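You operate a simulated robot arm through the tools that you are given. There is no shell and no other tool.

You are at the controls of a simulated two-armed robot. One attempt, no reset.

## Task
Wipe the dust off the steel block and zero the dial gauge on it.
Fine: use the white cloth and put it back; the yellow button zeroes the gauge. What is to be rubbed or washed off counts as gone when no trace of it is left.

The check looks at the end state, three seconds after you hand in, the way a careful person would. Anything else that was tipped, shoved, dropped, spilled or broken makes it a failure. Flat cloth is picked up by pressing the open fingertips on it (5 to 10 N) and closing them slowly along it; thin cloth reads only 2 to 8 mm in the jaws.

## Robot
Two 7-joint arms with two-finger parallel grippers on one trunk that stands fixed in place. Base frame: the origin is at the foot of the trunk, x ahead of it, y to its left, z up. Units: cm, rad, N and s.
The left shoulder is at [20.2, 17.1, 105.4], the right one opposite. Each reaches about 88.3 cm from its shoulder. Payload 4.4 kg a hand.
The TCP of each hand is the grasp point between the finger pads, 2.3 cm short of the fingertips. In the tool frame z runs along the fingers and y along their closing line. Largest opening 9.4 cm; finger width 3.8, thickness 1; the body of the gripper, 5.4 by 9.6 cm, starts 3.9 cm behind the TCP.
Orientation is told as [roll, pitch, yaw] about the base's x, y, z axes, in that order, counted from this pose: with the fingers straight down and closing along the base's y, the tool's x points along the base's -x, its y along +y and its z along -z.

## Interface
- The arms move only by the tool move_arm. It takes "left_series", "right_series" or both (then of equal length, played together; a hand with none holds still); each is one flat list of numbers, 6 for each row, row after row: the shift along the tool's x, y, z in mm, then the turn, a rotation vector about the tool's x, y, z in degrees. In form: [x, y, z, rx, ry, rz, x, y, z, rx, ry, rz, ...]. A call has 1 to 20 rows; each row is the pose to reach, as a shift and turn from the pose commanded when the call began, along the tool's axes at that moment. "left_grip" and "right_grip" are, for a hand that has rows, the closure in counts, from 0 (fully open) to 255 (shut), set as the call begins (left out, the last holds). Each row takes 0.2 s and may step no farther than 5 cm and 0.15 rad from the row before; otherwise, or with a gripper value out of range, the whole call is refused. A pose out of reach is approached as far as the arm can. The call stops where the force on the tool passes 40 N (or 10 N more than at its start, if that is more) or the arm is blocked; 0.2 s more then pass. Each finger travels about 7.2 cm/s and halts on what it meets, pressing with about 27 N; the grip force reading is that of the motor and also rises with nothing between the fingers. The clock runs only during rows and for 0.2 s after the last one: add rows that repeat a pose to give the fingers time. It gives the time, the measured TCP pose, the force on the tool (base axes), the opening and the grip force at its end, in the units of the frame above (readings bear some noise), with the torque about the TCP (base axes, N m) and any sound that the robot's microphone picked up.
- Cameras (640 x 400 px; columns grow to the right, rows downward): "scene" is now at [34.22, 4.57, 121.54]; the picture's right is [0.49, -0.87, 0.00], its down [-0.28, -0.16, -0.95] and it looks along [0.82, 0.47, -0.32] (base axes); focal length 214 px, centre (320, 200). "left" rides on the left gripper at [8.6, -1.6, -7.5] in its tool frame; the picture's right is [0.18, 0.98, 0.00], its down [-0.58, 0.11, -0.81] and it looks along [-0.79, 0.15, 0.59] (tool axes); focal length 243 px, centre (320, 200). "right" rides on the right gripper at [8.6, 1.6, -7.5] in its tool frame; the picture's right is [-0.18, 0.98, 0.00], its down [-0.58, -0.11, -0.81] and it looks along [-0.79, -0.15, 0.59] (tool axes); focal length 243 px, centre (320, 200). There is no depth. A picture from a camera that has moved, and an enlarged one, comes with that camera's place and axes in the base frame and with its lens. The place of the scene camera against the robot may be out by one fixed shift of up to 1.2 cm in any direction.
- capture(camera): a new picture of that camera. It takes no simulated time.
- raise_lower(by): moves the trunk up (or, below 0, down) by that many cm; the arms and the scene camera ride with it, the base frame stays. It gives what a move gives, with no picture.
- aim_head(pan, tilt): turns the head with the scene camera to pan (to the left, within 1.396 rad either way) and tilt (down, from -0.506 to 1.204), counted from straight ahead of the robot (the tilt from the chest, where the trunk bows). It gives what a move gives.
- close_up(camera, box): a new picture of the part [left, top, right, bottom] of that camera's present view, enlarged. It takes no simulated time.
- close_job(): hands the job in; it is judged then, once.

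Places have to be worked out from the pictures, the camera data and where the tool is seen. Open the grippers and draw the arms clear of the work before you hand the job in, unless the task says otherwise.

The tools are called after "Emit:" as a command line: name --argument value ..., lists and objects as JSON in quotes. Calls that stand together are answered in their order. move_arm: Moves the arms, as the interface text tells. Its arguments: {"type":"object","properties":{"left_series":{"type":"array","items":{"type":"number"}},"left_grip":{"type":"number"},"right_series":{"type":"array","items":{"type":"number"}},"right_grip":{"type":"number"}},"required":[]} The other tools are called the same way: raise_lower (by) moves the trunk up or down; aim_head (pan, tilt) turns the head that bears the scene camera; capture (camera) takes a picture; close_up (camera, box) takes an enlarged picture of a part of a camera's view; close_job () hands the job in.

At the start:

```text
clock: 0.0
left_position: [42.01, 44.91, 115.91]
left_orientation: [-0.001, 0.0, 0.0]
left_ft_force: [-0.5, -0.4, 0.0]
left_wrist_torque: [-0.02, -0.02, -0.01]
left_finger_gap: 9.41
left_finger_force: 0.1
right_position: [45.79, 3.65, 112.59]
right_orientation: [0.0, 0.0, 0.0]
right_ft_force: [-0.5, -0.1, 0.0]
right_wrist_torque: [0.0, 0.01, -0.03]
right_finger_gap: 9.39
right_finger_force: 0.0
trunk travel left (down, up): [-7.5, 31.3]
head pan, tilt (commanded): [0.517, 0.325]
```

scene: 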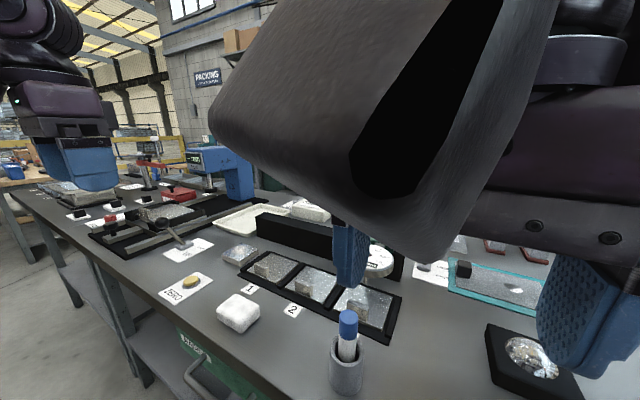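
right: 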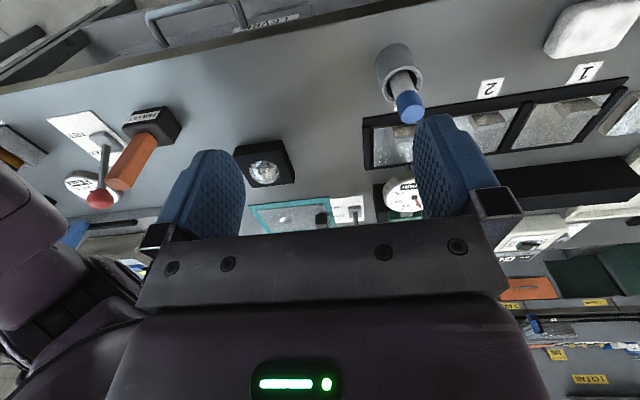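
left: 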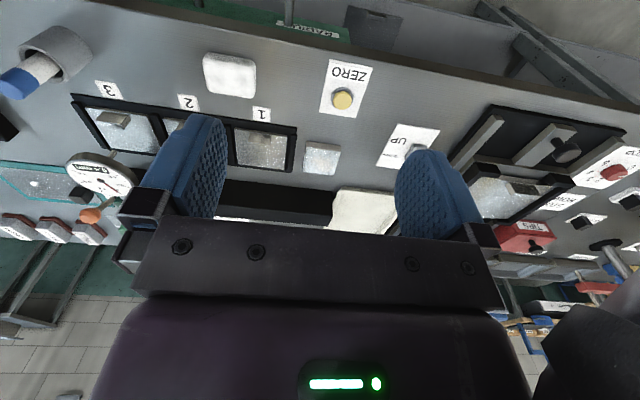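

The arms block part of the scene view. I see a yellow button on a "ZERO" plate, a white block-like thing, a dial gauge, and several steel blocks; I take a closer look through every camera first.

Emit:
close_up --camera "left" --box '[0, 0, 420, 262]'

Emit:
close_up --camera "scene" --box '[40, 150, 400, 375]'

Emit:
close_up --camera "right" --box '[320, 0, 640, 200]'

Emit:
close_up --camera "left" --box '[320, 60, 640, 260]'

```text
1.52 times, centred on (210, 131) of left
camera zoom: at [33.3, 43.33, 123.19], right [-0.18, 0.98, 0.0], down [0.58, 0.11, 0.81], along [0.79, 0.15, -0.59], focal length 370 px, centre (488, 305)
```

zoom: 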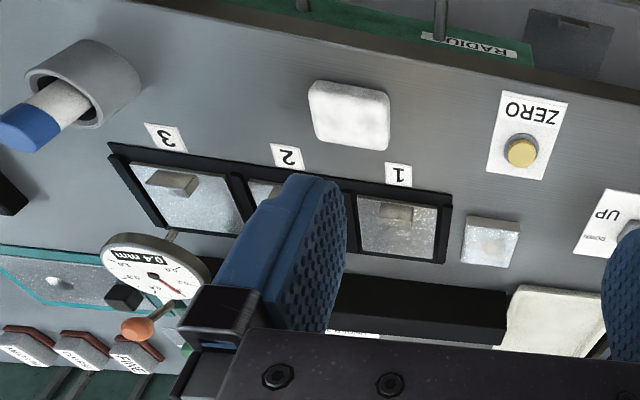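

```text
1.78 times, centred on (220, 262) of scene
camera zoom: at [34.22, 4.57, 121.54], right [0.49, -0.87, 0.0], down [-0.28, -0.16, -0.95], along [0.82, 0.47, -0.32], focal length 381 px, centre (498, 89)
```

zoom: 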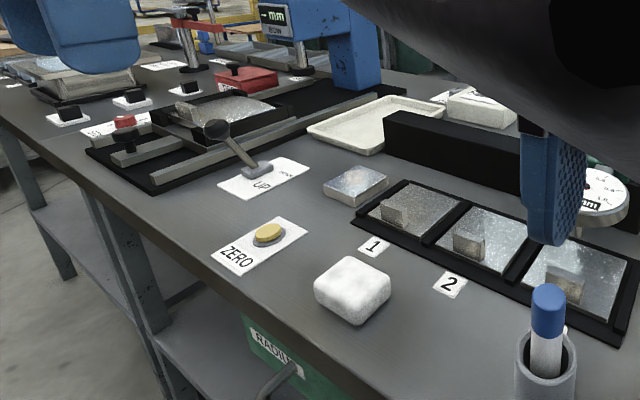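

```text
2.00 times, centred on (480, 100) of right
camera zoom: at [37.16, 5.11, 120.07], right [0.18, 0.98, 0.0], down [0.58, -0.11, 0.81], along [0.79, -0.15, -0.59], focal length 485 px, centre (0, 400)
```

zoom: 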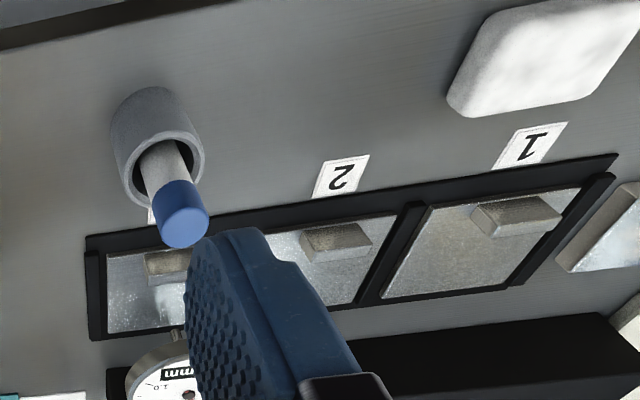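

```text
2.00 times, centred on (480, 160) of left
camera zoom: at [33.3, 43.33, 123.19], right [-0.18, 0.98, 0.0], down [0.58, 0.11, 0.81], along [0.79, 0.15, -0.59], focal length 485 px, centre (0, 280)
```

zoom: 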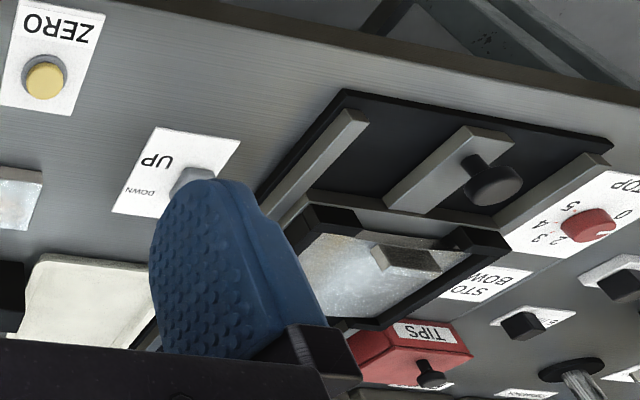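

The right arm hides the middle of the bench from the head camera. I move the right hand 24 cm to the right at its present height (well above the bench, which I judge to be near z = 85), then look again.

Emit:
move_arm --right_series '[0, -30, 0, 0, 0, 0, 0, -60, 0, 0, 0, 0, 0, -90, 0, 0, 0, 0, 0, -120, 0, 0, 0, 0, 0, -150, 0, 0, 0, 0, 0, -180, 0, 0, 0, 0, 0, -210, 0, 0, 0, 0, 0, -240, 0, 0, 0, 0]'

```text
clock: 0.5
left_position: [42.1, 45.07, 115.7]
left_orientation: [0.001, 0.002, 0.0]
left_ft_force: [0.0, -0.7, 0.4]
left_wrist_torque: [0.0, 0.0, 0.0]
left_finger_gap: 9.4
left_finger_force: 0.2
right_position: [46.12, -0.3, 112.5]
right_orientation: [0.004, 0.0, -0.029]
right_ft_force: [8.0, 10.0, -1.8]
right_wrist_torque: [-0.82, 0.32, -1.23]
right_finger_gap: 9.4
right_finger_force: 0.0
trunk travel left (down, up): [-7.5, 31.3]
head pan, tilt (commanded): [0.517, 0.325]
stopped in row 2 (right hand): the force on the tool passed its limit at 59 N (the readings are from after the stop); the commanded pose is now the measured one
```

Blocked right away: something stands to the right of the right hand. I look before moving again.

Emit:
capture --camera "scene"

Emit:
capture --camera "right"

Emit:
capture --camera "left"

```text
taken
camera scene: at [34.31, 4.54, 121.55], right [0.48, -0.88, 0.0], down [-0.28, -0.15, -0.95], along [0.83, 0.46, -0.32], focal length 214 px, centre (320, 200)
```

scene: 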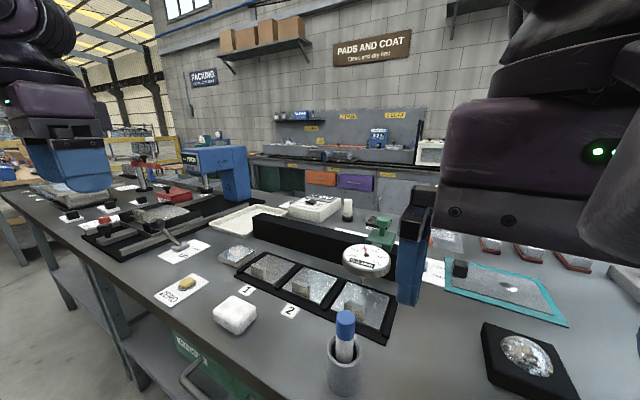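

```text
taken
camera right: at [37.63, 1.4, 120.0], right [0.21, 0.98, 0.0], down [0.58, -0.13, 0.8], along [0.79, -0.17, -0.59], focal length 243 px, centre (320, 200)
```

right: 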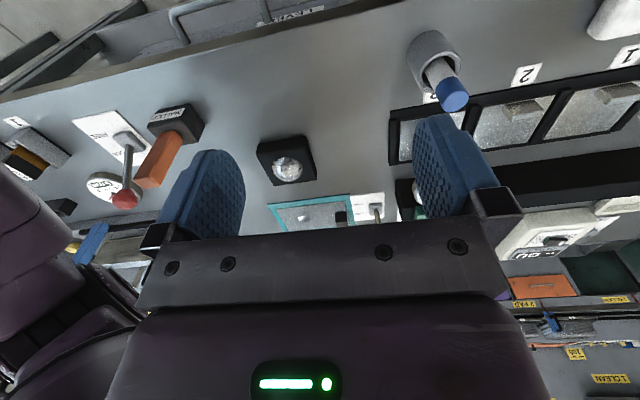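

```text
taken
camera left: at [33.3, 43.42, 123.14], right [-0.18, 0.98, 0.0], down [0.58, 0.11, 0.81], along [0.79, 0.15, -0.59], focal length 243 px, centre (320, 200)
```

left: 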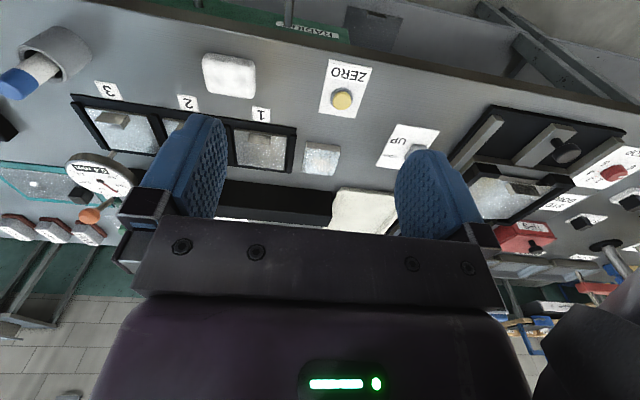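

The bench is now visible, but the right hand seems to touch its own folded arm on its right side. I ease it back a centimetre and turn the head to see the arm.

Emit:
move_arm --right_series '[0, 10, 0, 0, 0, 0, 0, 10, 0, 0, 0, 0]'

Emit:
aim_head --pan -0.5 --tilt 0.3

Emit:
capture --camera "scene"

```text
clock: 1.1
left_position: [41.99, 45.02, 115.9]
left_orientation: [0.001, -0.001, -0.001]
left_ft_force: [-0.2, -0.8, 0.0]
left_wrist_torque: [-0.01, 0.0, 0.0]
left_finger_gap: 9.41
left_finger_force: 0.0
right_position: [46.06, 0.49, 112.51]
right_orientation: [0.003, 0.0, -0.02]
right_ft_force: [-0.3, -0.4, 0.0]
right_wrist_torque: [0.01, 0.02, -0.01]
right_finger_gap: 9.4
right_finger_force: 0.0
trunk travel left (down, up): [-7.5, 31.3]
head pan, tilt (commanded): [0.517, 0.325]
```

```text
clock: 2.4
left_position: [41.95, 45.03, 115.86]
left_orientation: [0.0, 0.001, 0.001]
left_ft_force: [-0.1, 0.1, -0.3]
left_wrist_torque: [0.01, -0.01, 0.01]
left_finger_gap: 9.41
left_finger_force: 0.1
right_position: [46.45, 0.33, 112.52]
right_orientation: [-0.001, 0.001, -0.028]
right_ft_force: [80.5, -53.9, -12.3]
right_wrist_torque: [3.94, 5.03, 3.68]
right_finger_gap: 9.43
right_finger_force: 0.2
trunk travel left (down, up): [-7.5, 31.3]
head pan, tilt (commanded): [-0.499, 0.3]
```

```text
taken
camera scene: at [35.09, -2.68, 121.8], right [-0.28, -0.96, 0.0], down [-0.28, 0.08, -0.96], along [0.92, -0.27, -0.29], focal length 214 px, centre (320, 200)
```

scene: 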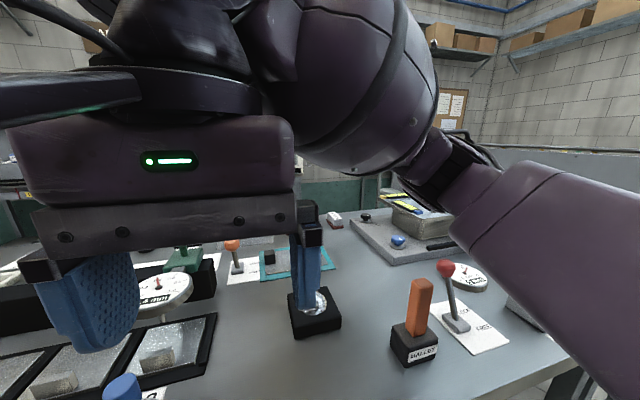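

The head itself is what touches the right hand (its camera bracket sits just in front of the face). I move the right hand forward, away from the head, then to the right.

Emit:
move_arm --right_series '[-20, 0, 0, 0, 0, 0, -40, 0, 0, 0, 0, 0, -70, 0, 0, 0, 0, 0, -100, 0, 0, 0, 0, 0, -100, 0, 0, 0, 0, 0]'

Emit:
capture --camera "scene"

```text
clock: 3.6
left_position: [42.03, 45.0, 115.96]
left_orientation: [-0.001, 0.0, 0.001]
left_ft_force: [-0.1, -0.1, -0.2]
left_wrist_torque: [0.0, 0.0, 0.02]
left_finger_gap: 9.4
left_finger_force: 0.1
right_position: [56.11, 0.39, 112.51]
right_orientation: [0.004, 0.0, -0.024]
right_ft_force: [-0.2, 0.5, 1.1]
right_wrist_torque: [0.03, 0.01, -0.02]
right_finger_gap: 9.4
right_finger_force: 0.1
trunk travel left (down, up): [-7.5, 31.3]
head pan, tilt (commanded): [-0.499, 0.3]
```

```text
taken
camera scene: at [34.28, -4.51, 121.78], right [-0.48, -0.88, 0.0], down [-0.26, 0.14, -0.96], along [0.84, -0.46, -0.3], focal length 214 px, centre (320, 200)
```

scene: 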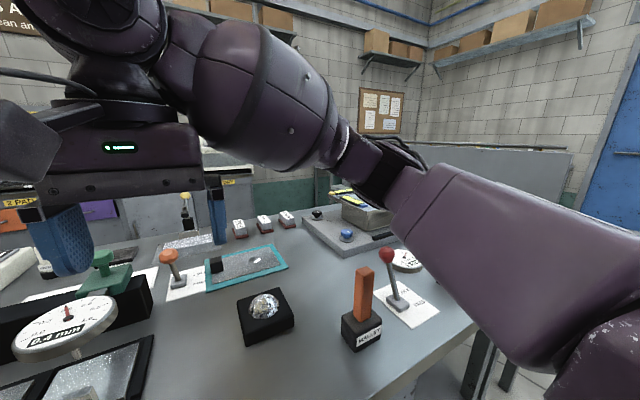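

Clear of the head. Now the right hand goes 22 cm to the right so that the middle of the bench is free to view.

Emit:
move_arm --right_series '[0, -30, 0, 0, 0, 0, 0, -60, 0, 0, 0, 0, 0, -90, 0, 0, 0, 0, 0, -120, 0, 0, 0, 0, 0, -150, 0, 0, 0, 0, 0, -180, 0, 0, 0, 0, 0, -220, 0, 0, 0, 0, 0, -220, 0, 0, 0, 0]'

Emit:
aim_head --pan 0.2 --tilt 0.5

Emit:
capture --camera "scene"

Emit:
capture --camera "right"

```text
clock: 5.4
left_position: [41.9, 44.92, 115.84]
left_orientation: [-0.001, 0.0, 0.0]
left_ft_force: [0.1, 0.0, 0.2]
left_wrist_torque: [0.03, 0.01, 0.01]
left_finger_gap: 9.39
left_finger_force: 0.1
right_position: [55.51, -21.8, 112.41]
right_orientation: [0.004, 0.002, -0.023]
right_ft_force: [1.1, -0.1, -0.4]
right_wrist_torque: [0.04, 0.05, 0.0]
right_finger_gap: 9.4
right_finger_force: 0.1
trunk travel left (down, up): [-7.5, 31.3]
head pan, tilt (commanded): [-0.499, 0.3]
```

```text
clock: 6.5
left_position: [41.96, 45.1, 115.93]
left_orientation: [0.0, 0.001, 0.0]
left_ft_force: [0.1, 0.2, -0.5]
left_wrist_torque: [-0.02, -0.02, 0.0]
left_finger_gap: 9.4
left_finger_force: 0.2
right_position: [55.61, -21.67, 112.58]
right_orientation: [0.003, 0.002, -0.024]
right_ft_force: [0.2, 0.7, 0.0]
right_wrist_torque: [0.02, 0.02, 0.02]
right_finger_gap: 9.41
right_finger_force: 0.2
trunk travel left (down, up): [-7.5, 31.3]
head pan, tilt (commanded): [0.201, 0.499]
```

```text
taken
camera scene: at [35.03, 1.77, 119.92], right [0.2, -0.98, 0.0], down [-0.47, -0.1, -0.88], along [0.86, 0.17, -0.48], focal length 214 px, centre (320, 200)
```

scene: 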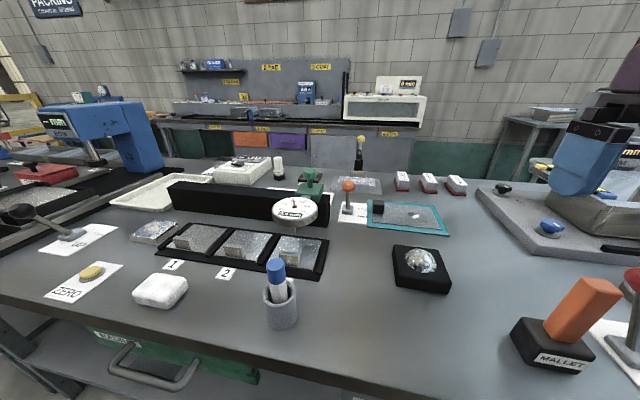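

```text
taken
camera right: at [46.95, -19.96, 119.99], right [0.21, 0.98, 0.0], down [0.58, -0.13, 0.81], along [0.79, -0.17, -0.59], focal length 243 px, centre (320, 200)
```

right: 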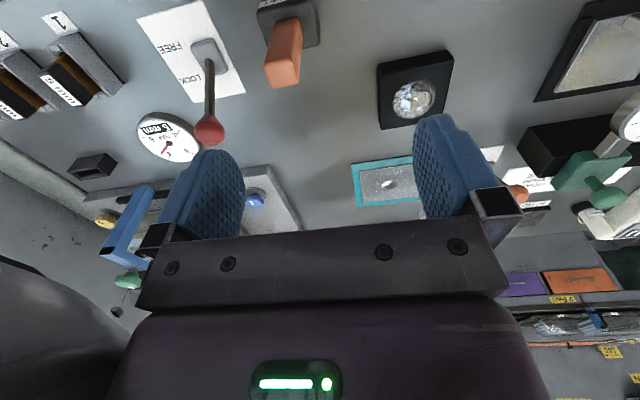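

Now most of the bench is visible. I enlarge the regions to identify the steel block, the cloth, the gauge and the button.

Emit:
close_up --camera "scene" --box '[20, 150, 340, 350]'

Emit:
close_up --camera "scene" --box '[240, 140, 480, 290]'

Emit:
close_up --camera "scene" --box '[0, 80, 240, 230]'

Emit:
close_up --camera "scene" --box '[460, 100, 640, 220]'

```text
2.00 times, centred on (180, 250) of scene
camera zoom: at [35.03, 1.77, 119.92], right [0.2, -0.98, 0.0], down [-0.47, -0.1, -0.88], along [0.86, 0.17, -0.48], focal length 429 px, centre (600, 100)
```

zoom: 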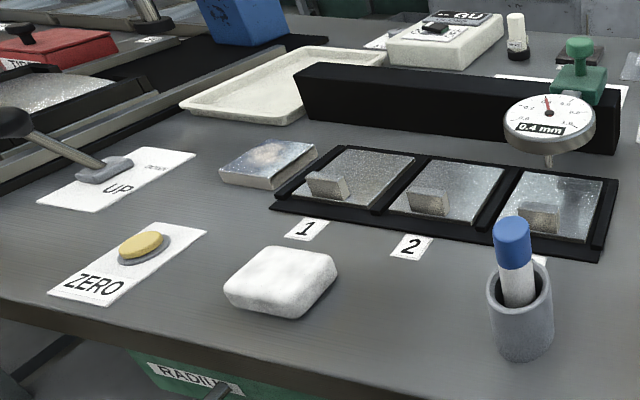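

```text
2.67 times, centred on (360, 215) of scene
camera zoom: at [35.03, 1.77, 119.92], right [0.2, -0.98, 0.0], down [-0.47, -0.1, -0.88], along [0.86, 0.17, -0.48], focal length 572 px, centre (213, 160)
```

zoom: 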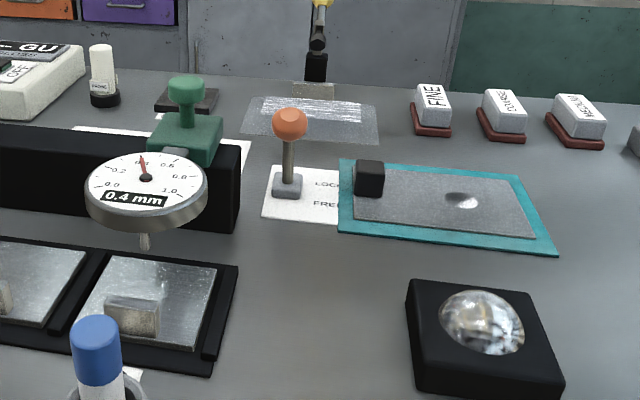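

```text
2.67 times, centred on (120, 155) of scene
camera zoom: at [35.03, 1.77, 119.92], right [0.2, -0.98, 0.0], down [-0.47, -0.1, -0.88], along [0.86, 0.17, -0.48], focal length 572 px, centre (853, 320)
```

zoom: 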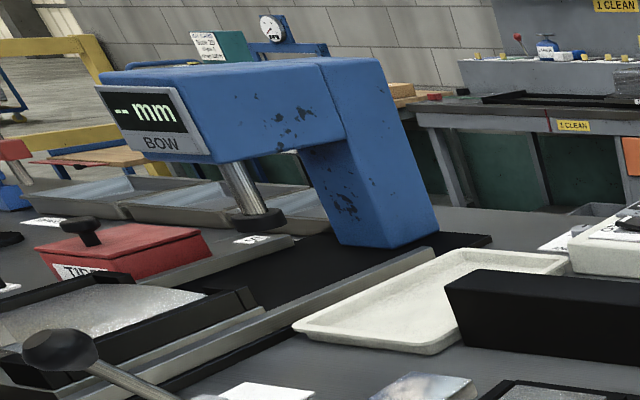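

```text
3.33 times, centred on (550, 160) of scene
camera zoom: at [35.03, 1.77, 119.92], right [0.2, -0.98, 0.0], down [-0.47, -0.1, -0.88], along [0.86, 0.17, -0.48], focal length 715 px, centre (-447, 333)
```

zoom: 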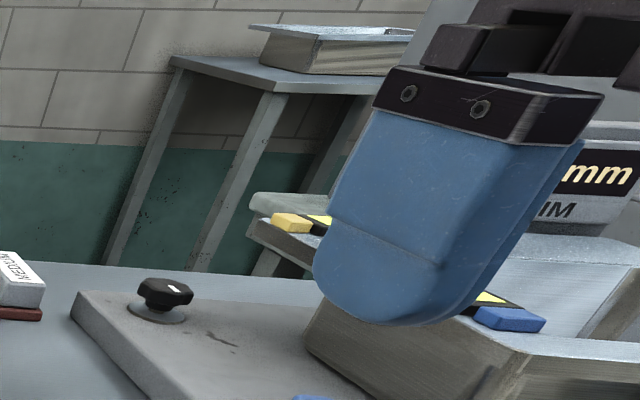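

I judge: the white folded cloth near (57, 36), the dusty steel block near (69, 52), a rail with a green-knobbed gauge carriage at x≈82 running y≈9…58, a UP/DOWN lever near (64, 72), the ZERO button near (55, 51). I turn the head left to see the lever and block better.

Emit:
aim_head --pan 0.85 --tilt 0.55

Emit:
capture --camera "scene"

Emit:
close_up --camera "scene" --box '[160, 120, 400, 270]'

Emit:
close_up --camera "scene" --box '[360, 120, 600, 270]'

```text
clock: 7.5
left_position: [41.98, 45.0, 115.81]
left_orientation: [0.0, 0.002, 0.001]
left_ft_force: [0.6, 1.0, 0.5]
left_wrist_torque: [0.0, -0.02, -0.01]
left_finger_gap: 9.4
left_finger_force: 0.0
right_position: [55.54, -21.53, 112.47]
right_orientation: [0.002, 0.003, -0.023]
right_ft_force: [-1.0, 0.0, -0.5]
right_wrist_torque: [-0.01, -0.03, 0.0]
right_finger_gap: 9.42
right_finger_force: 0.0
trunk travel left (down, up): [-7.5, 31.3]
head pan, tilt (commanded): [0.85, 0.55]
```

```text
taken
camera scene: at [32.05, 6.7, 119.46], right [0.75, -0.66, 0.0], down [-0.35, -0.39, -0.85], along [0.56, 0.64, -0.52], focal length 214 px, centre (320, 200)
```

scene: 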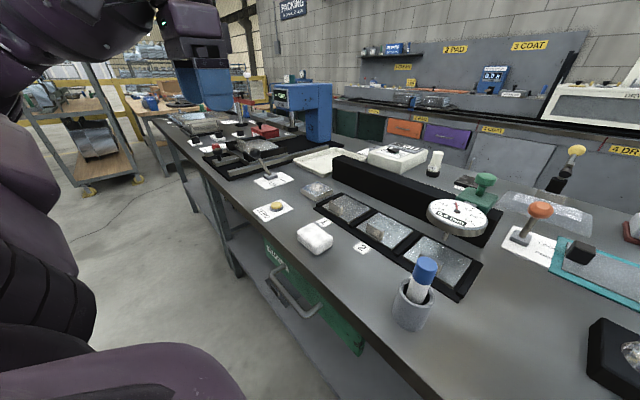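

```text
2.67 times, centred on (280, 195) of scene
camera zoom: at [32.05, 6.7, 119.46], right [0.75, -0.66, 0.0], down [-0.35, -0.39, -0.85], along [0.56, 0.64, -0.52], focal length 572 px, centre (427, 213)
```

zoom: 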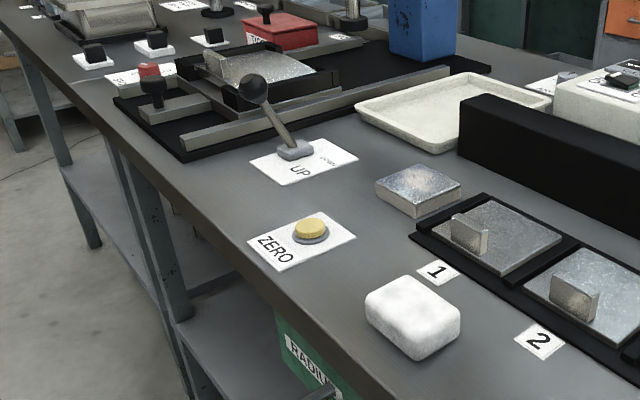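

```text
2.67 times, centred on (480, 195) of scene
camera zoom: at [32.05, 6.7, 119.46], right [0.75, -0.66, 0.0], down [-0.35, -0.39, -0.85], along [0.56, 0.64, -0.52], focal length 572 px, centre (-107, 213)
```

zoom: 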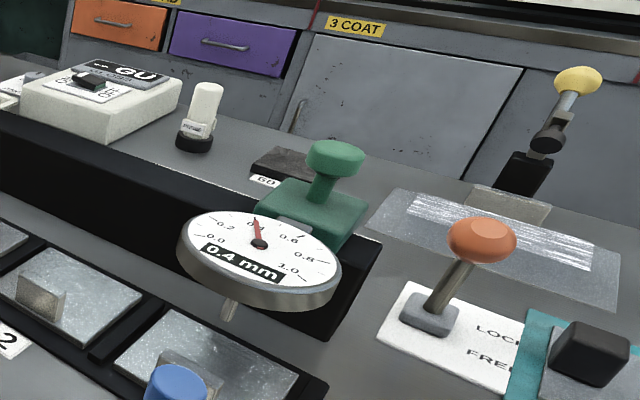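

The lever leans, so I need to see what state it is in. I move the left hand 20 cm to the left (still high above everything) so its camera looks down at the lever, the button and the block.

Emit:
move_arm --left_series '[0, 30, 0, 0, 0, 0, 0, 60, 0, 0, 0, 0, 0, 90, 0, 0, 0, 0, 0, 120, 0, 0, 0, 0, 0, 150, 0, 0, 0, 0, 0, 180, 0, 0, 0, 0, 0, 200, 0, 0, 0, 0, 0, 200, 0, 0, 0, 0]'

Emit:
capture --camera "left"

Emit:
close_up --camera "left" --box '[200, 40, 440, 190]'

```text
clock: 9.3
left_position: [41.93, 64.93, 115.86]
left_orientation: [0.002, -0.001, 0.002]
left_ft_force: [0.0, 0.5, -0.4]
left_wrist_torque: [0.01, 0.01, 0.0]
left_finger_gap: 9.4
left_finger_force: 0.1
right_position: [55.54, -21.73, 112.35]
right_orientation: [0.003, 0.002, -0.023]
right_ft_force: [0.2, 0.4, 1.0]
right_wrist_torque: [0.01, -0.03, -0.01]
right_finger_gap: 9.4
right_finger_force: 0.0
trunk travel left (down, up): [-7.5, 31.3]
head pan, tilt (commanded): [0.85, 0.55]
```

```text
taken
camera left: at [33.24, 63.33, 123.2], right [-0.18, 0.98, 0.0], down [0.58, 0.11, 0.81], along [0.79, 0.15, -0.59], focal length 243 px, centre (320, 200)
```

left: 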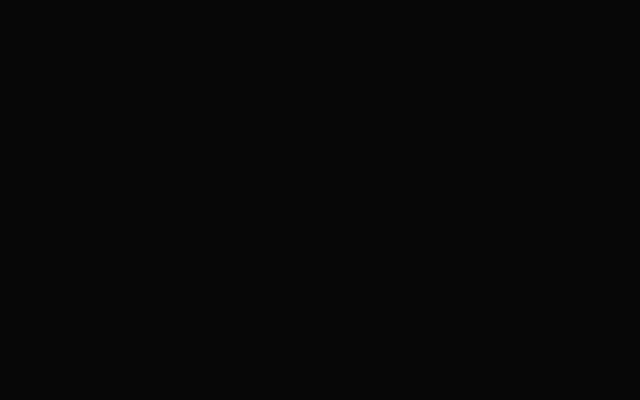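

```text
2.67 times, centred on (320, 115) of left
camera zoom: at [33.24, 63.33, 123.2], right [-0.18, 0.98, 0.0], down [0.58, 0.11, 0.81], along [0.79, 0.15, -0.59], focal length 647 px, centre (320, 427)
```

zoom: 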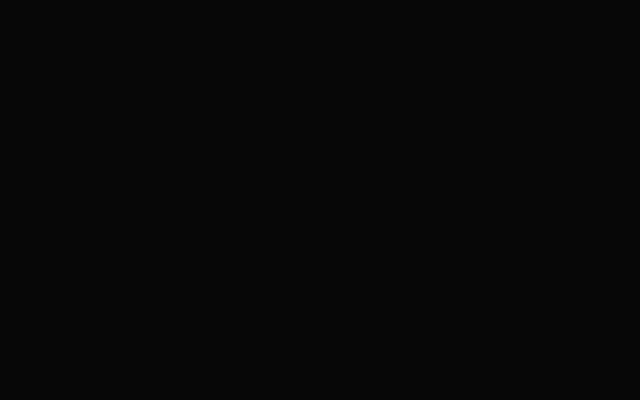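

The left camera picture is black; either it looks into its own arm or it has failed. I check it from the scene camera.

Emit:
capture --camera "scene"

Emit:
capture --camera "left"

Emit:
capture --camera "right"

```text
taken
camera scene: at [32.04, 6.71, 119.46], right [0.75, -0.66, 0.0], down [-0.34, -0.39, -0.85], along [0.56, 0.64, -0.52], focal length 214 px, centre (320, 200)
```

scene: 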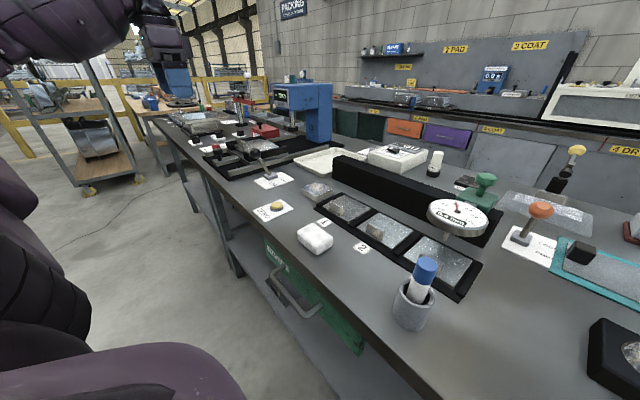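

```text
taken
camera left: at [33.24, 63.33, 123.2], right [-0.18, 0.98, 0.0], down [0.58, 0.11, 0.81], along [0.79, 0.15, -0.59], focal length 243 px, centre (320, 200)
```

left: 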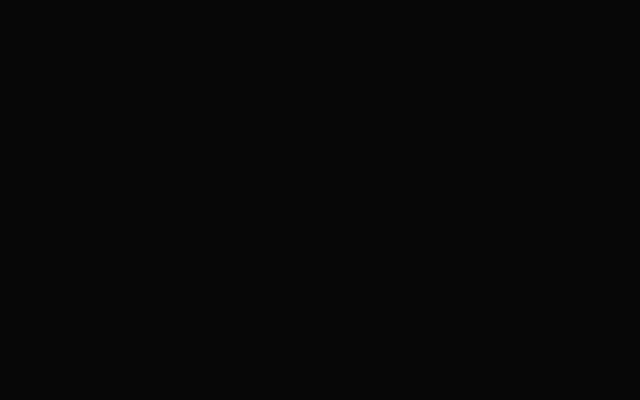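

```text
taken
camera right: at [46.95, -19.96, 119.98], right [0.21, 0.98, 0.0], down [0.58, -0.13, 0.81], along [0.79, -0.17, -0.59], focal length 243 px, centre (320, 200)
```

right: 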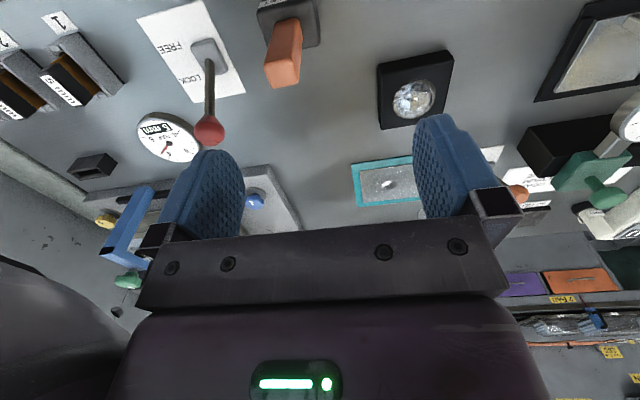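

The left camera is dead from now on, so I rely on the head and right cameras plus the earlier left image. Triangulating label "1" from left and right pictures gives a bench height of z ≈ 86.1 and a scene camera shift of about (-0.85, 0, -0.8). I take tight close-ups of the block, cloth, lever and gauge.

Emit:
close_up --camera "scene" --box '[280, 165, 376, 225]'

Emit:
close_up --camera "scene" --box '[220, 130, 316, 190]'

Emit:
close_up --camera "scene" --box '[420, 160, 516, 220]'

Emit:
close_up --camera "scene" --box '[250, 190, 346, 250]'

```text
6.67 times, centred on (328, 195) of scene
camera zoom: at [32.04, 6.71, 119.46], right [0.75, -0.66, 0.0], down [-0.34, -0.39, -0.85], along [0.56, 0.64, -0.52], focal length 1430 px, centre (267, 233)
```

zoom: 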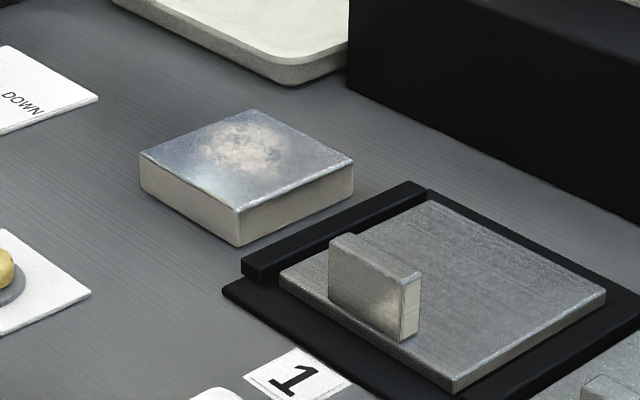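

```text
6.67 times, centred on (268, 160) of scene
camera zoom: at [32.04, 6.71, 119.46], right [0.75, -0.66, 0.0], down [-0.34, -0.39, -0.85], along [0.56, 0.64, -0.52], focal length 1430 px, centre (667, 467)
```

zoom: 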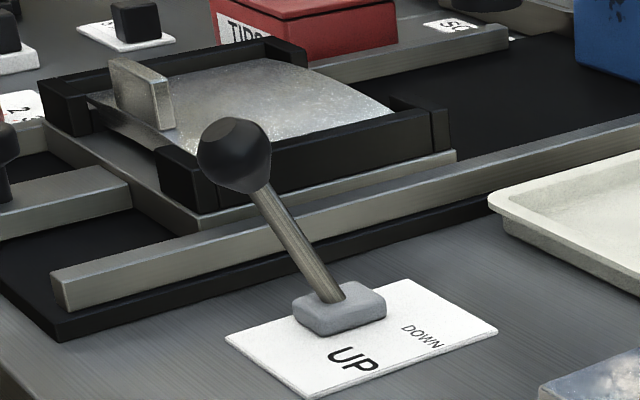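

```text
6.67 times, centred on (468, 190) of scene
camera zoom: at [32.04, 6.71, 119.46], right [0.75, -0.66, 0.0], down [-0.34, -0.39, -0.85], along [0.56, 0.64, -0.52], focal length 1430 px, centre (-667, 267)
```

zoom: 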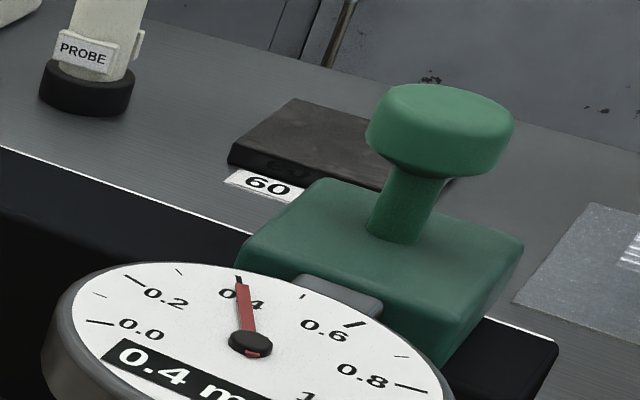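

```text
6.67 times, centred on (298, 220) of scene
camera zoom: at [32.04, 6.71, 119.46], right [0.75, -0.66, 0.0], down [-0.34, -0.39, -0.85], along [0.56, 0.64, -0.52], focal length 1430 px, centre (467, 67)
```

zoom: 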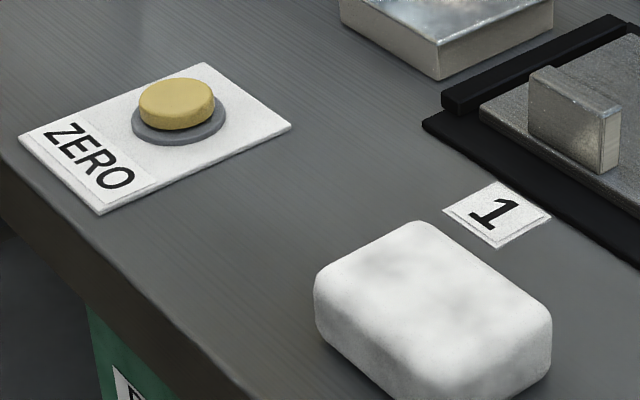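

The dust patch on the steel block is clear; the lever leans toward "UP". I check the orange LOCK/FREE lever next to the gauge and the whole gauge and rail.

Emit:
close_up --camera "scene" --box '[490, 190, 602, 260]'

Emit:
close_up --camera "scene" --box '[400, 165, 512, 265]'

Emit:
close_up --camera "right" --box '[480, 80, 640, 240]'

Emit:
close_up --camera "right" --box '[60, 0, 260, 200]'

```text
5.71 times, centred on (546, 225) of scene
camera zoom: at [32.04, 6.71, 119.46], right [0.75, -0.66, 0.0], down [-0.34, -0.39, -0.85], along [0.56, 0.64, -0.52], focal length 1226 px, centre (-971, 57)
```

zoom: 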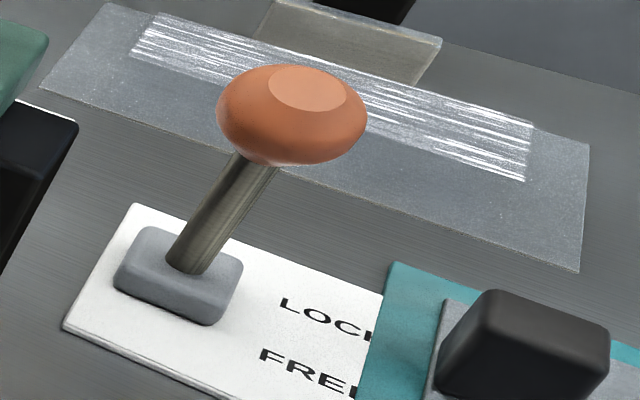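

```text
4.00 times, centred on (456, 215) of scene
camera zoom: at [32.04, 6.71, 119.46], right [0.75, -0.66, 0.0], down [-0.34, -0.39, -0.85], along [0.56, 0.64, -0.52], focal length 858 px, centre (-224, 140)
```

zoom: 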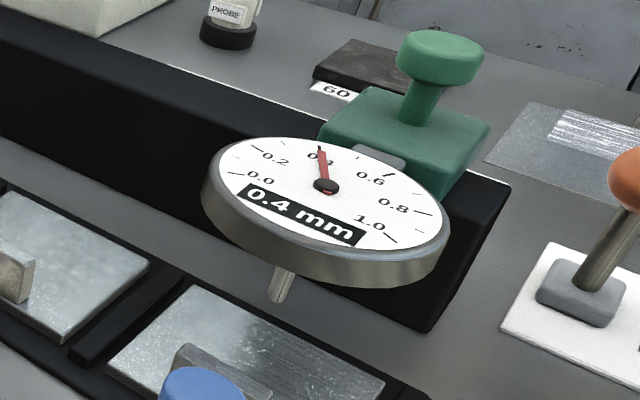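

```text
2.50 times, centred on (560, 160) of right
camera zoom: at [46.95, -19.96, 119.98], right [0.21, 0.98, 0.0], down [0.58, -0.13, 0.81], along [0.79, -0.17, -0.59], focal length 606 px, centre (-280, 300)
```

zoom: 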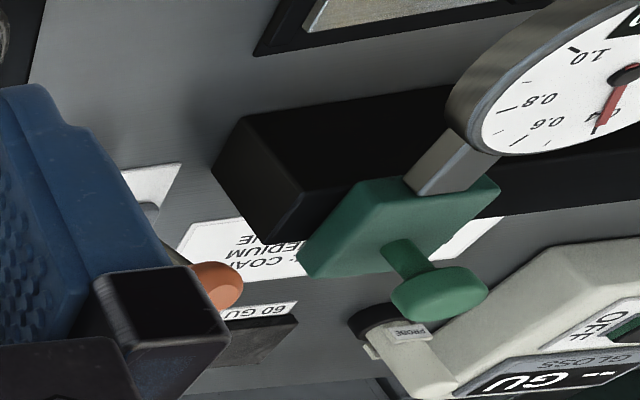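

```text
2.00 times, centred on (160, 100) of right
camera zoom: at [46.95, -19.96, 119.98], right [0.21, 0.98, 0.0], down [0.58, -0.13, 0.81], along [0.79, -0.17, -0.59], focal length 485 px, centre (640, 400)
```

zoom: 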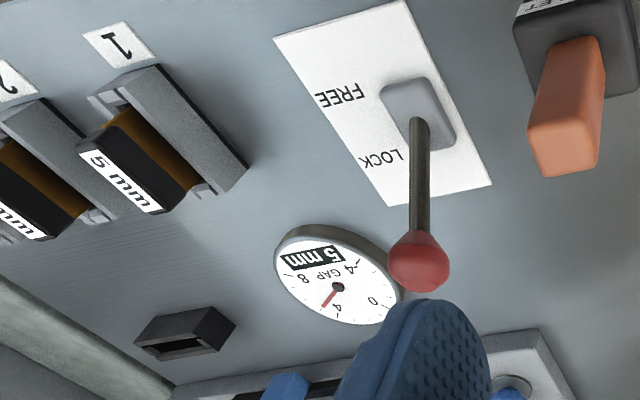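

Triangulated: cloth centre ≈ (52.8, 33.5), about 5.4 × 7.3 × 2.7 cm; block x 64.3–71, y 46.4–53.2, top z ≈ 88.1; gauge pivot ≈ (69.4, 14.1, 97.4) and knob ≈ (82.6, 14.2, 99.5); the orange lever belongs to the sanding plate. I bring the left hand above the cloth first, high.

Emit:
move_arm --left_series '[-10, -35, 0, 0, 0, 0, -22, -70, 0, 0, 0, 0, -34, -105, 0, 0, 0, 0, -46, -140, 0, 0, 0, 0, -58, -175, 0, 0, 0, 0, -70, -210, 0, 0, 0, 0, -82, -245, 0, 0, 0, 0, -94, -280, 0, 0, 0, 0, -108, -314, 30, 0, 0, 0, -108, -314, 65, 0, 0, 0, -108, -314, 100, 0, 0, 0, -108, -314, 150, 0, 0, 0, -108, -314, 150, 0, 0, 0]' --left_grip 0

Emit:
capture --camera "scene"

Emit:
capture --camera "left"

```text
clock: 12.1
left_position: [52.67, 33.75, 100.82]
left_orientation: [0.0, 0.0, 0.0]
left_ft_force: [-0.1, 0.0, 0.6]
left_wrist_torque: [-0.02, 0.03, 0.03]
left_finger_gap: 9.42
left_finger_force: 0.0
right_position: [55.5, -21.71, 112.42]
right_orientation: [0.004, 0.0, -0.025]
right_ft_force: [0.6, -0.9, -0.4]
right_wrist_torque: [-0.02, -0.02, 0.01]
right_finger_gap: 9.41
right_finger_force: 0.0
trunk travel left (down, up): [-7.5, 31.3]
head pan, tilt (commanded): [0.85, 0.55]
```

```text
taken
camera scene: at [32.0, 6.71, 119.49], right [0.75, -0.66, 0.0], down [-0.34, -0.39, -0.85], along [0.56, 0.64, -0.52], focal length 214 px, centre (320, 200)
```

scene: 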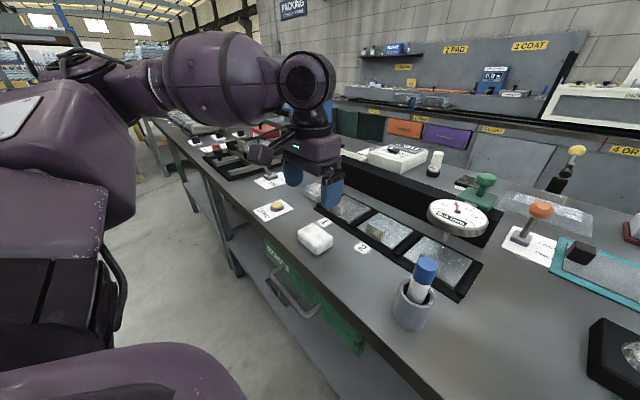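

```text
taken
camera left: at [44.0, 31.99, 108.18], right [-0.18, 0.98, 0.0], down [0.58, 0.11, 0.81], along [0.79, 0.15, -0.59], focal length 243 px, centre (320, 200)
```

left: 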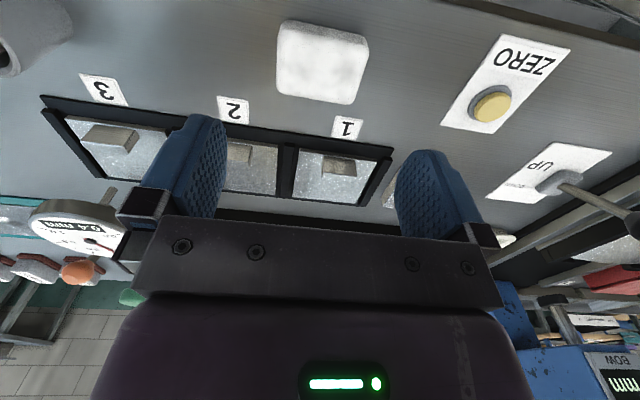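

The left camera works again (it was apparently blocked). I zoom in on the cloth to refine its position.

Emit:
close_up --camera "left" --box '[240, 0, 400, 120]'

Emit:
close_up --camera "scene" --box '[260, 140, 404, 260]'

```text
3.33 times, centred on (320, 60) of left
camera zoom: at [44.0, 31.99, 108.18], right [-0.18, 0.98, 0.0], down [0.58, 0.11, 0.81], along [0.79, 0.15, -0.59], focal length 809 px, centre (320, 667)
```

zoom: 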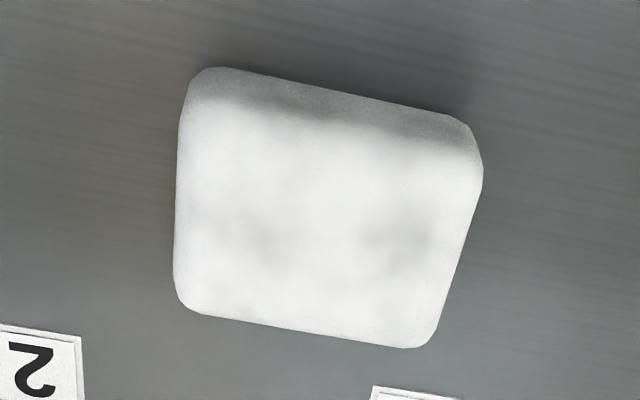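

```text
3.33 times, centred on (332, 200) of scene
camera zoom: at [32.0, 6.71, 119.49], right [0.75, -0.66, 0.0], down [-0.34, -0.39, -0.85], along [0.56, 0.64, -0.52], focal length 715 px, centre (280, 200)
```

zoom: 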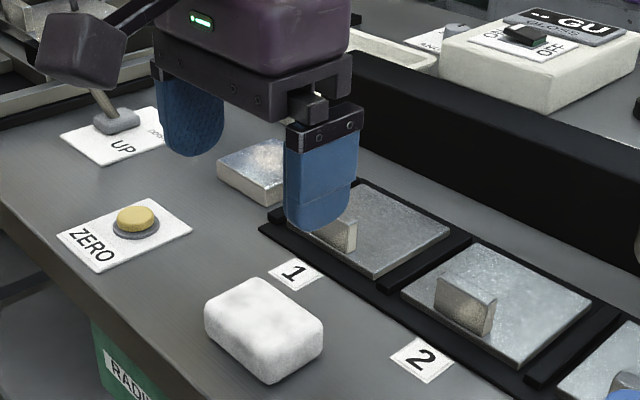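

The refined cloth centre is (53.1, 33.75), 4.5–5 cm by 6.5–7 cm, aligned with the base axes, top z ≈ 88.8. I lower the open left hand straight down to TCP z ≈ 89.6 with the fingers on both y sides.

Emit:
move_arm --left_series '[-4, 0, 30, 0, 0, 0, -4, 0, 60, 0, 0, 0, -4, 0, 80, 0, 0, 0, -4, 0, 95, 0, 0, 0, -4, 0, 105, 0, 0, 0, -4, 0, 112, 0, 0, 0, -4, 0, 112, 0, 0, 0]'

Emit:
close_up --camera "left" --box '[160, 0, 480, 200]'

Emit:
close_up --camera "scene" --box '[260, 140, 404, 260]'

```text
clock: 13.7
left_position: [53.14, 33.56, 89.61]
left_orientation: [0.001, 0.001, -0.002]
left_ft_force: [0.8, -0.7, -0.8]
left_wrist_torque: [-0.02, 0.04, 0.0]
left_finger_gap: 9.42
left_finger_force: 0.2
right_position: [55.54, -21.66, 112.44]
right_orientation: [0.002, 0.001, -0.024]
right_ft_force: [-0.6, 0.2, 0.4]
right_wrist_torque: [0.03, 0.0, 0.02]
right_finger_gap: 9.4
right_finger_force: 0.1
trunk travel left (down, up): [-7.5, 31.3]
head pan, tilt (commanded): [0.85, 0.55]
```

```text
2.00 times, centred on (320, 100) of left
camera zoom: at [44.45, 31.92, 96.95], right [-0.18, 0.98, 0.0], down [0.58, 0.11, 0.81], along [0.79, 0.15, -0.59], focal length 485 px, centre (320, 400)
```

zoom: 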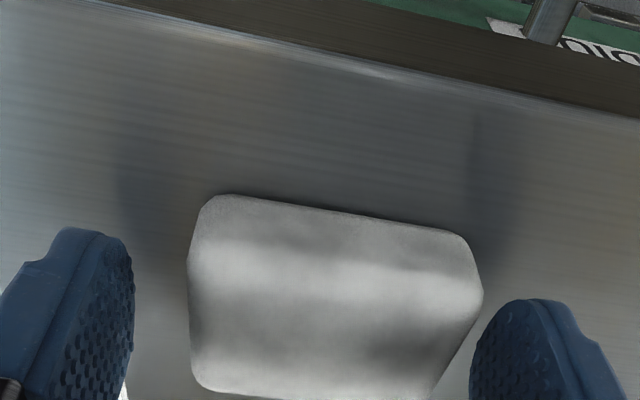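

```text
3.33 times, centred on (332, 200) of scene
camera zoom: at [32.04, 6.7, 119.47], right [0.75, -0.66, 0.0], down [-0.34, -0.39, -0.85], along [0.56, 0.64, -0.52], focal length 715 px, centre (280, 200)
```

zoom: 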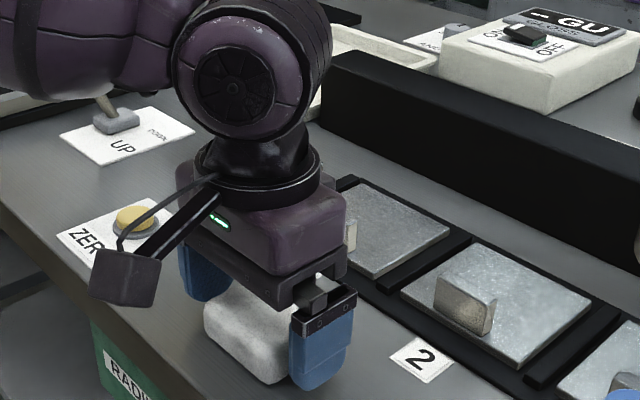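

Fingers straddle the cloth with no contact. I close the left gripper gently to about 5.5 cm and watch what width it meets.

Emit:
move_arm --left_series '[0, 0, 0, 0, 0, 0, 0, 0, 0, 0, 0, 0, 0, 0, 0, 0, 0, 0, 0, 0, 0, 0, 0, 0, 0, 0, 0, 0, 0, 0]' --left_grip 105

Emit:
close_up --camera "left" --box '[160, 0, 480, 200]'

```text
clock: 14.9
left_position: [53.21, 33.6, 89.66]
left_orientation: [0.0, 0.002, 0.002]
left_ft_force: [0.4, -0.3, 1.1]
left_wrist_torque: [-0.04, -0.04, 0.01]
left_finger_gap: 6.9
left_finger_force: 26.8
right_position: [55.49, -21.71, 112.36]
right_orientation: [0.002, 0.001, -0.024]
right_ft_force: [-0.7, -0.1, 0.5]
right_wrist_torque: [0.01, 0.0, -0.01]
right_finger_gap: 9.38
right_finger_force: 0.1
trunk travel left (down, up): [-7.5, 31.3]
head pan, tilt (commanded): [0.85, 0.55]
```

```text
2.00 times, centred on (320, 100) of left
camera zoom: at [44.46, 31.93, 96.96], right [-0.18, 0.98, 0.0], down [0.58, 0.11, 0.81], along [0.79, 0.15, -0.59], focal length 485 px, centre (320, 400)
```

zoom: 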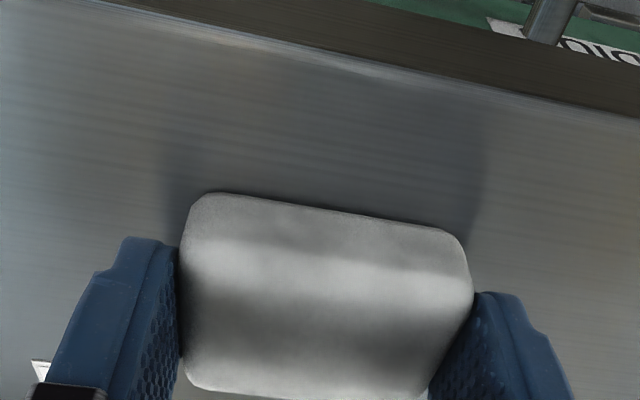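

The cloth acts as a firm pad: 6.9 cm between the jaws, gripped with 27 N. Its underside is about 3.55 cm below the TCP. I lift it 9 cm, carry it over the block centre (67.7, 49.8), and stay above.

Emit:
move_arm --left_series '[0, 0, -20, 0, 0, 0, 0, 0, -55, 0, 0, 0, 0, 0, -90, 0, 0, 0, -20, 24, -90, 0, 0, 0, -45, 54, -90, 0, 0, 0, -75, 87, -90, 0, 0, 0, -105, 120, -90, 0, 0, 0, -130, 148, -90, 0, 0, 0, -145, 162, -90, 0, 0, 0, -145, 162, -90, 0, 0, 0]' --left_grip 115

Emit:
capture --camera "left"

Emit:
close_up --camera "scene" --box '[240, 120, 400, 240]'

```text
clock: 17.1
left_position: [67.58, 49.78, 98.78]
left_orientation: [0.0, 0.0, -0.001]
left_ft_force: [-0.2, 0.4, -0.2]
left_wrist_torque: [-0.01, 0.0, -0.02]
left_finger_gap: 6.89
left_finger_force: 27.1
right_position: [55.55, -21.78, 112.41]
right_orientation: [0.003, 0.002, -0.024]
right_ft_force: [-0.2, 0.6, -0.1]
right_wrist_torque: [-0.02, 0.01, 0.02]
right_finger_gap: 9.41
right_finger_force: 0.0
trunk travel left (down, up): [-7.5, 31.3]
head pan, tilt (commanded): [0.85, 0.55]
```

```text
taken
camera left: at [58.93, 48.15, 106.01], right [-0.18, 0.98, 0.0], down [0.58, 0.11, 0.81], along [0.79, 0.15, -0.59], focal length 243 px, centre (320, 200)
```

left: 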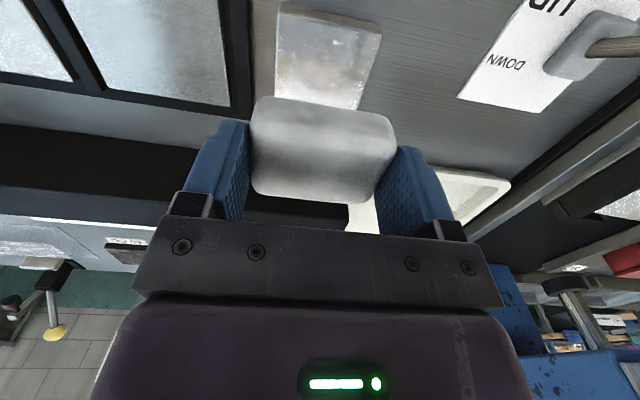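

```text
3.33 times, centred on (320, 180) of scene
camera zoom: at [32.04, 6.71, 119.47], right [0.75, -0.66, 0.0], down [-0.34, -0.39, -0.85], along [0.56, 0.64, -0.52], focal length 715 px, centre (320, 267)
```

zoom: 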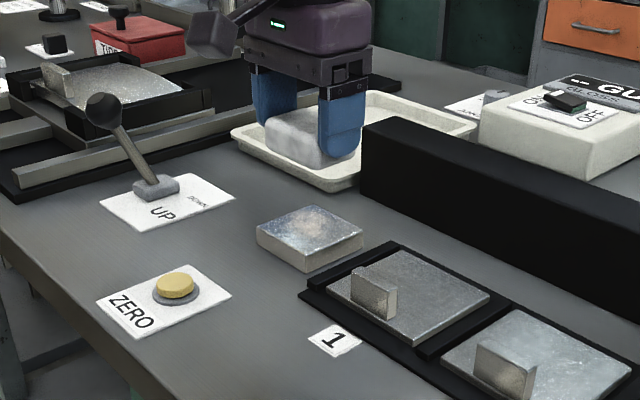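

The cloth is held level above the block; the block's near edge is at x = 64.6 and y from 46.6 to 53.3. I lower to just above contact (underside ≈ 88.7).

Emit:
move_arm --left_series '[-3, 1, 25, 0, 0, 0, -3, 1, 45, 0, 0, 0, -3, 1, 58, 0, 0, 0, -3, 1, 64, 0, 0, 0, -3, 1, 66, 0, 0, 0, -3, 1, 66, 0, 0, 0]'

```text
clock: 18.5
left_position: [67.98, 49.91, 91.94]
left_orientation: [-0.001, 0.001, -0.001]
left_ft_force: [-0.6, 1.1, -0.9]
left_wrist_torque: [-0.01, -0.01, -0.01]
left_finger_gap: 6.89
left_finger_force: 27.2
right_position: [55.46, -21.66, 112.51]
right_orientation: [0.004, 0.004, -0.025]
right_ft_force: [0.1, -0.1, 0.0]
right_wrist_torque: [-0.04, -0.01, 0.01]
right_finger_gap: 9.4
right_finger_force: 0.0
trunk travel left (down, up): [-7.5, 31.3]
head pan, tilt (commanded): [0.85, 0.55]
```

No contact yet at z = 91.94. I go down in 1 mm steps to find the touch.

Emit:
move_arm --left_series '[0, 0, 1, 0, 0, 0, 0, 0, 2, 0, 0, 0, 0, 0, 2, 0, 0, 0]'

```text
clock: 19.3
left_position: [67.98, 49.78, 91.85]
left_orientation: [-0.001, 0.001, 0.0]
left_ft_force: [-0.2, 0.6, 0.7]
left_wrist_torque: [0.02, 0.0, -0.02]
left_finger_gap: 6.88
left_finger_force: 26.4
right_position: [55.46, -21.6, 112.34]
right_orientation: [0.003, 0.002, -0.024]
right_ft_force: [0.6, 0.0, -0.4]
right_wrist_torque: [0.01, 0.02, -0.01]
right_finger_gap: 9.43
right_finger_force: 0.1
trunk travel left (down, up): [-7.5, 31.3]
head pan, tilt (commanded): [0.85, 0.55]
```

Still no contact; I continue 1 mm at a time.

Emit:
move_arm --left_series '[0, 0, 1, 0, 0, 0, 0, 0, 2, 0, 0, 0, 0, 0, 2, 0, 0, 0]'

```text
clock: 20.1
left_position: [68.0, 49.89, 91.69]
left_orientation: [-0.001, 0.0, 0.0]
left_ft_force: [-0.2, 0.3, -0.3]
left_wrist_torque: [0.0, 0.0, 0.01]
left_finger_gap: 6.89
left_finger_force: 26.8
right_position: [55.47, -21.62, 112.42]
right_orientation: [0.002, 0.002, -0.025]
right_ft_force: [0.2, 0.1, 0.3]
right_wrist_torque: [-0.02, -0.01, -0.01]
right_finger_gap: 9.41
right_finger_force: 0.0
trunk travel left (down, up): [-7.5, 31.3]
head pan, tilt (commanded): [0.85, 0.55]
```

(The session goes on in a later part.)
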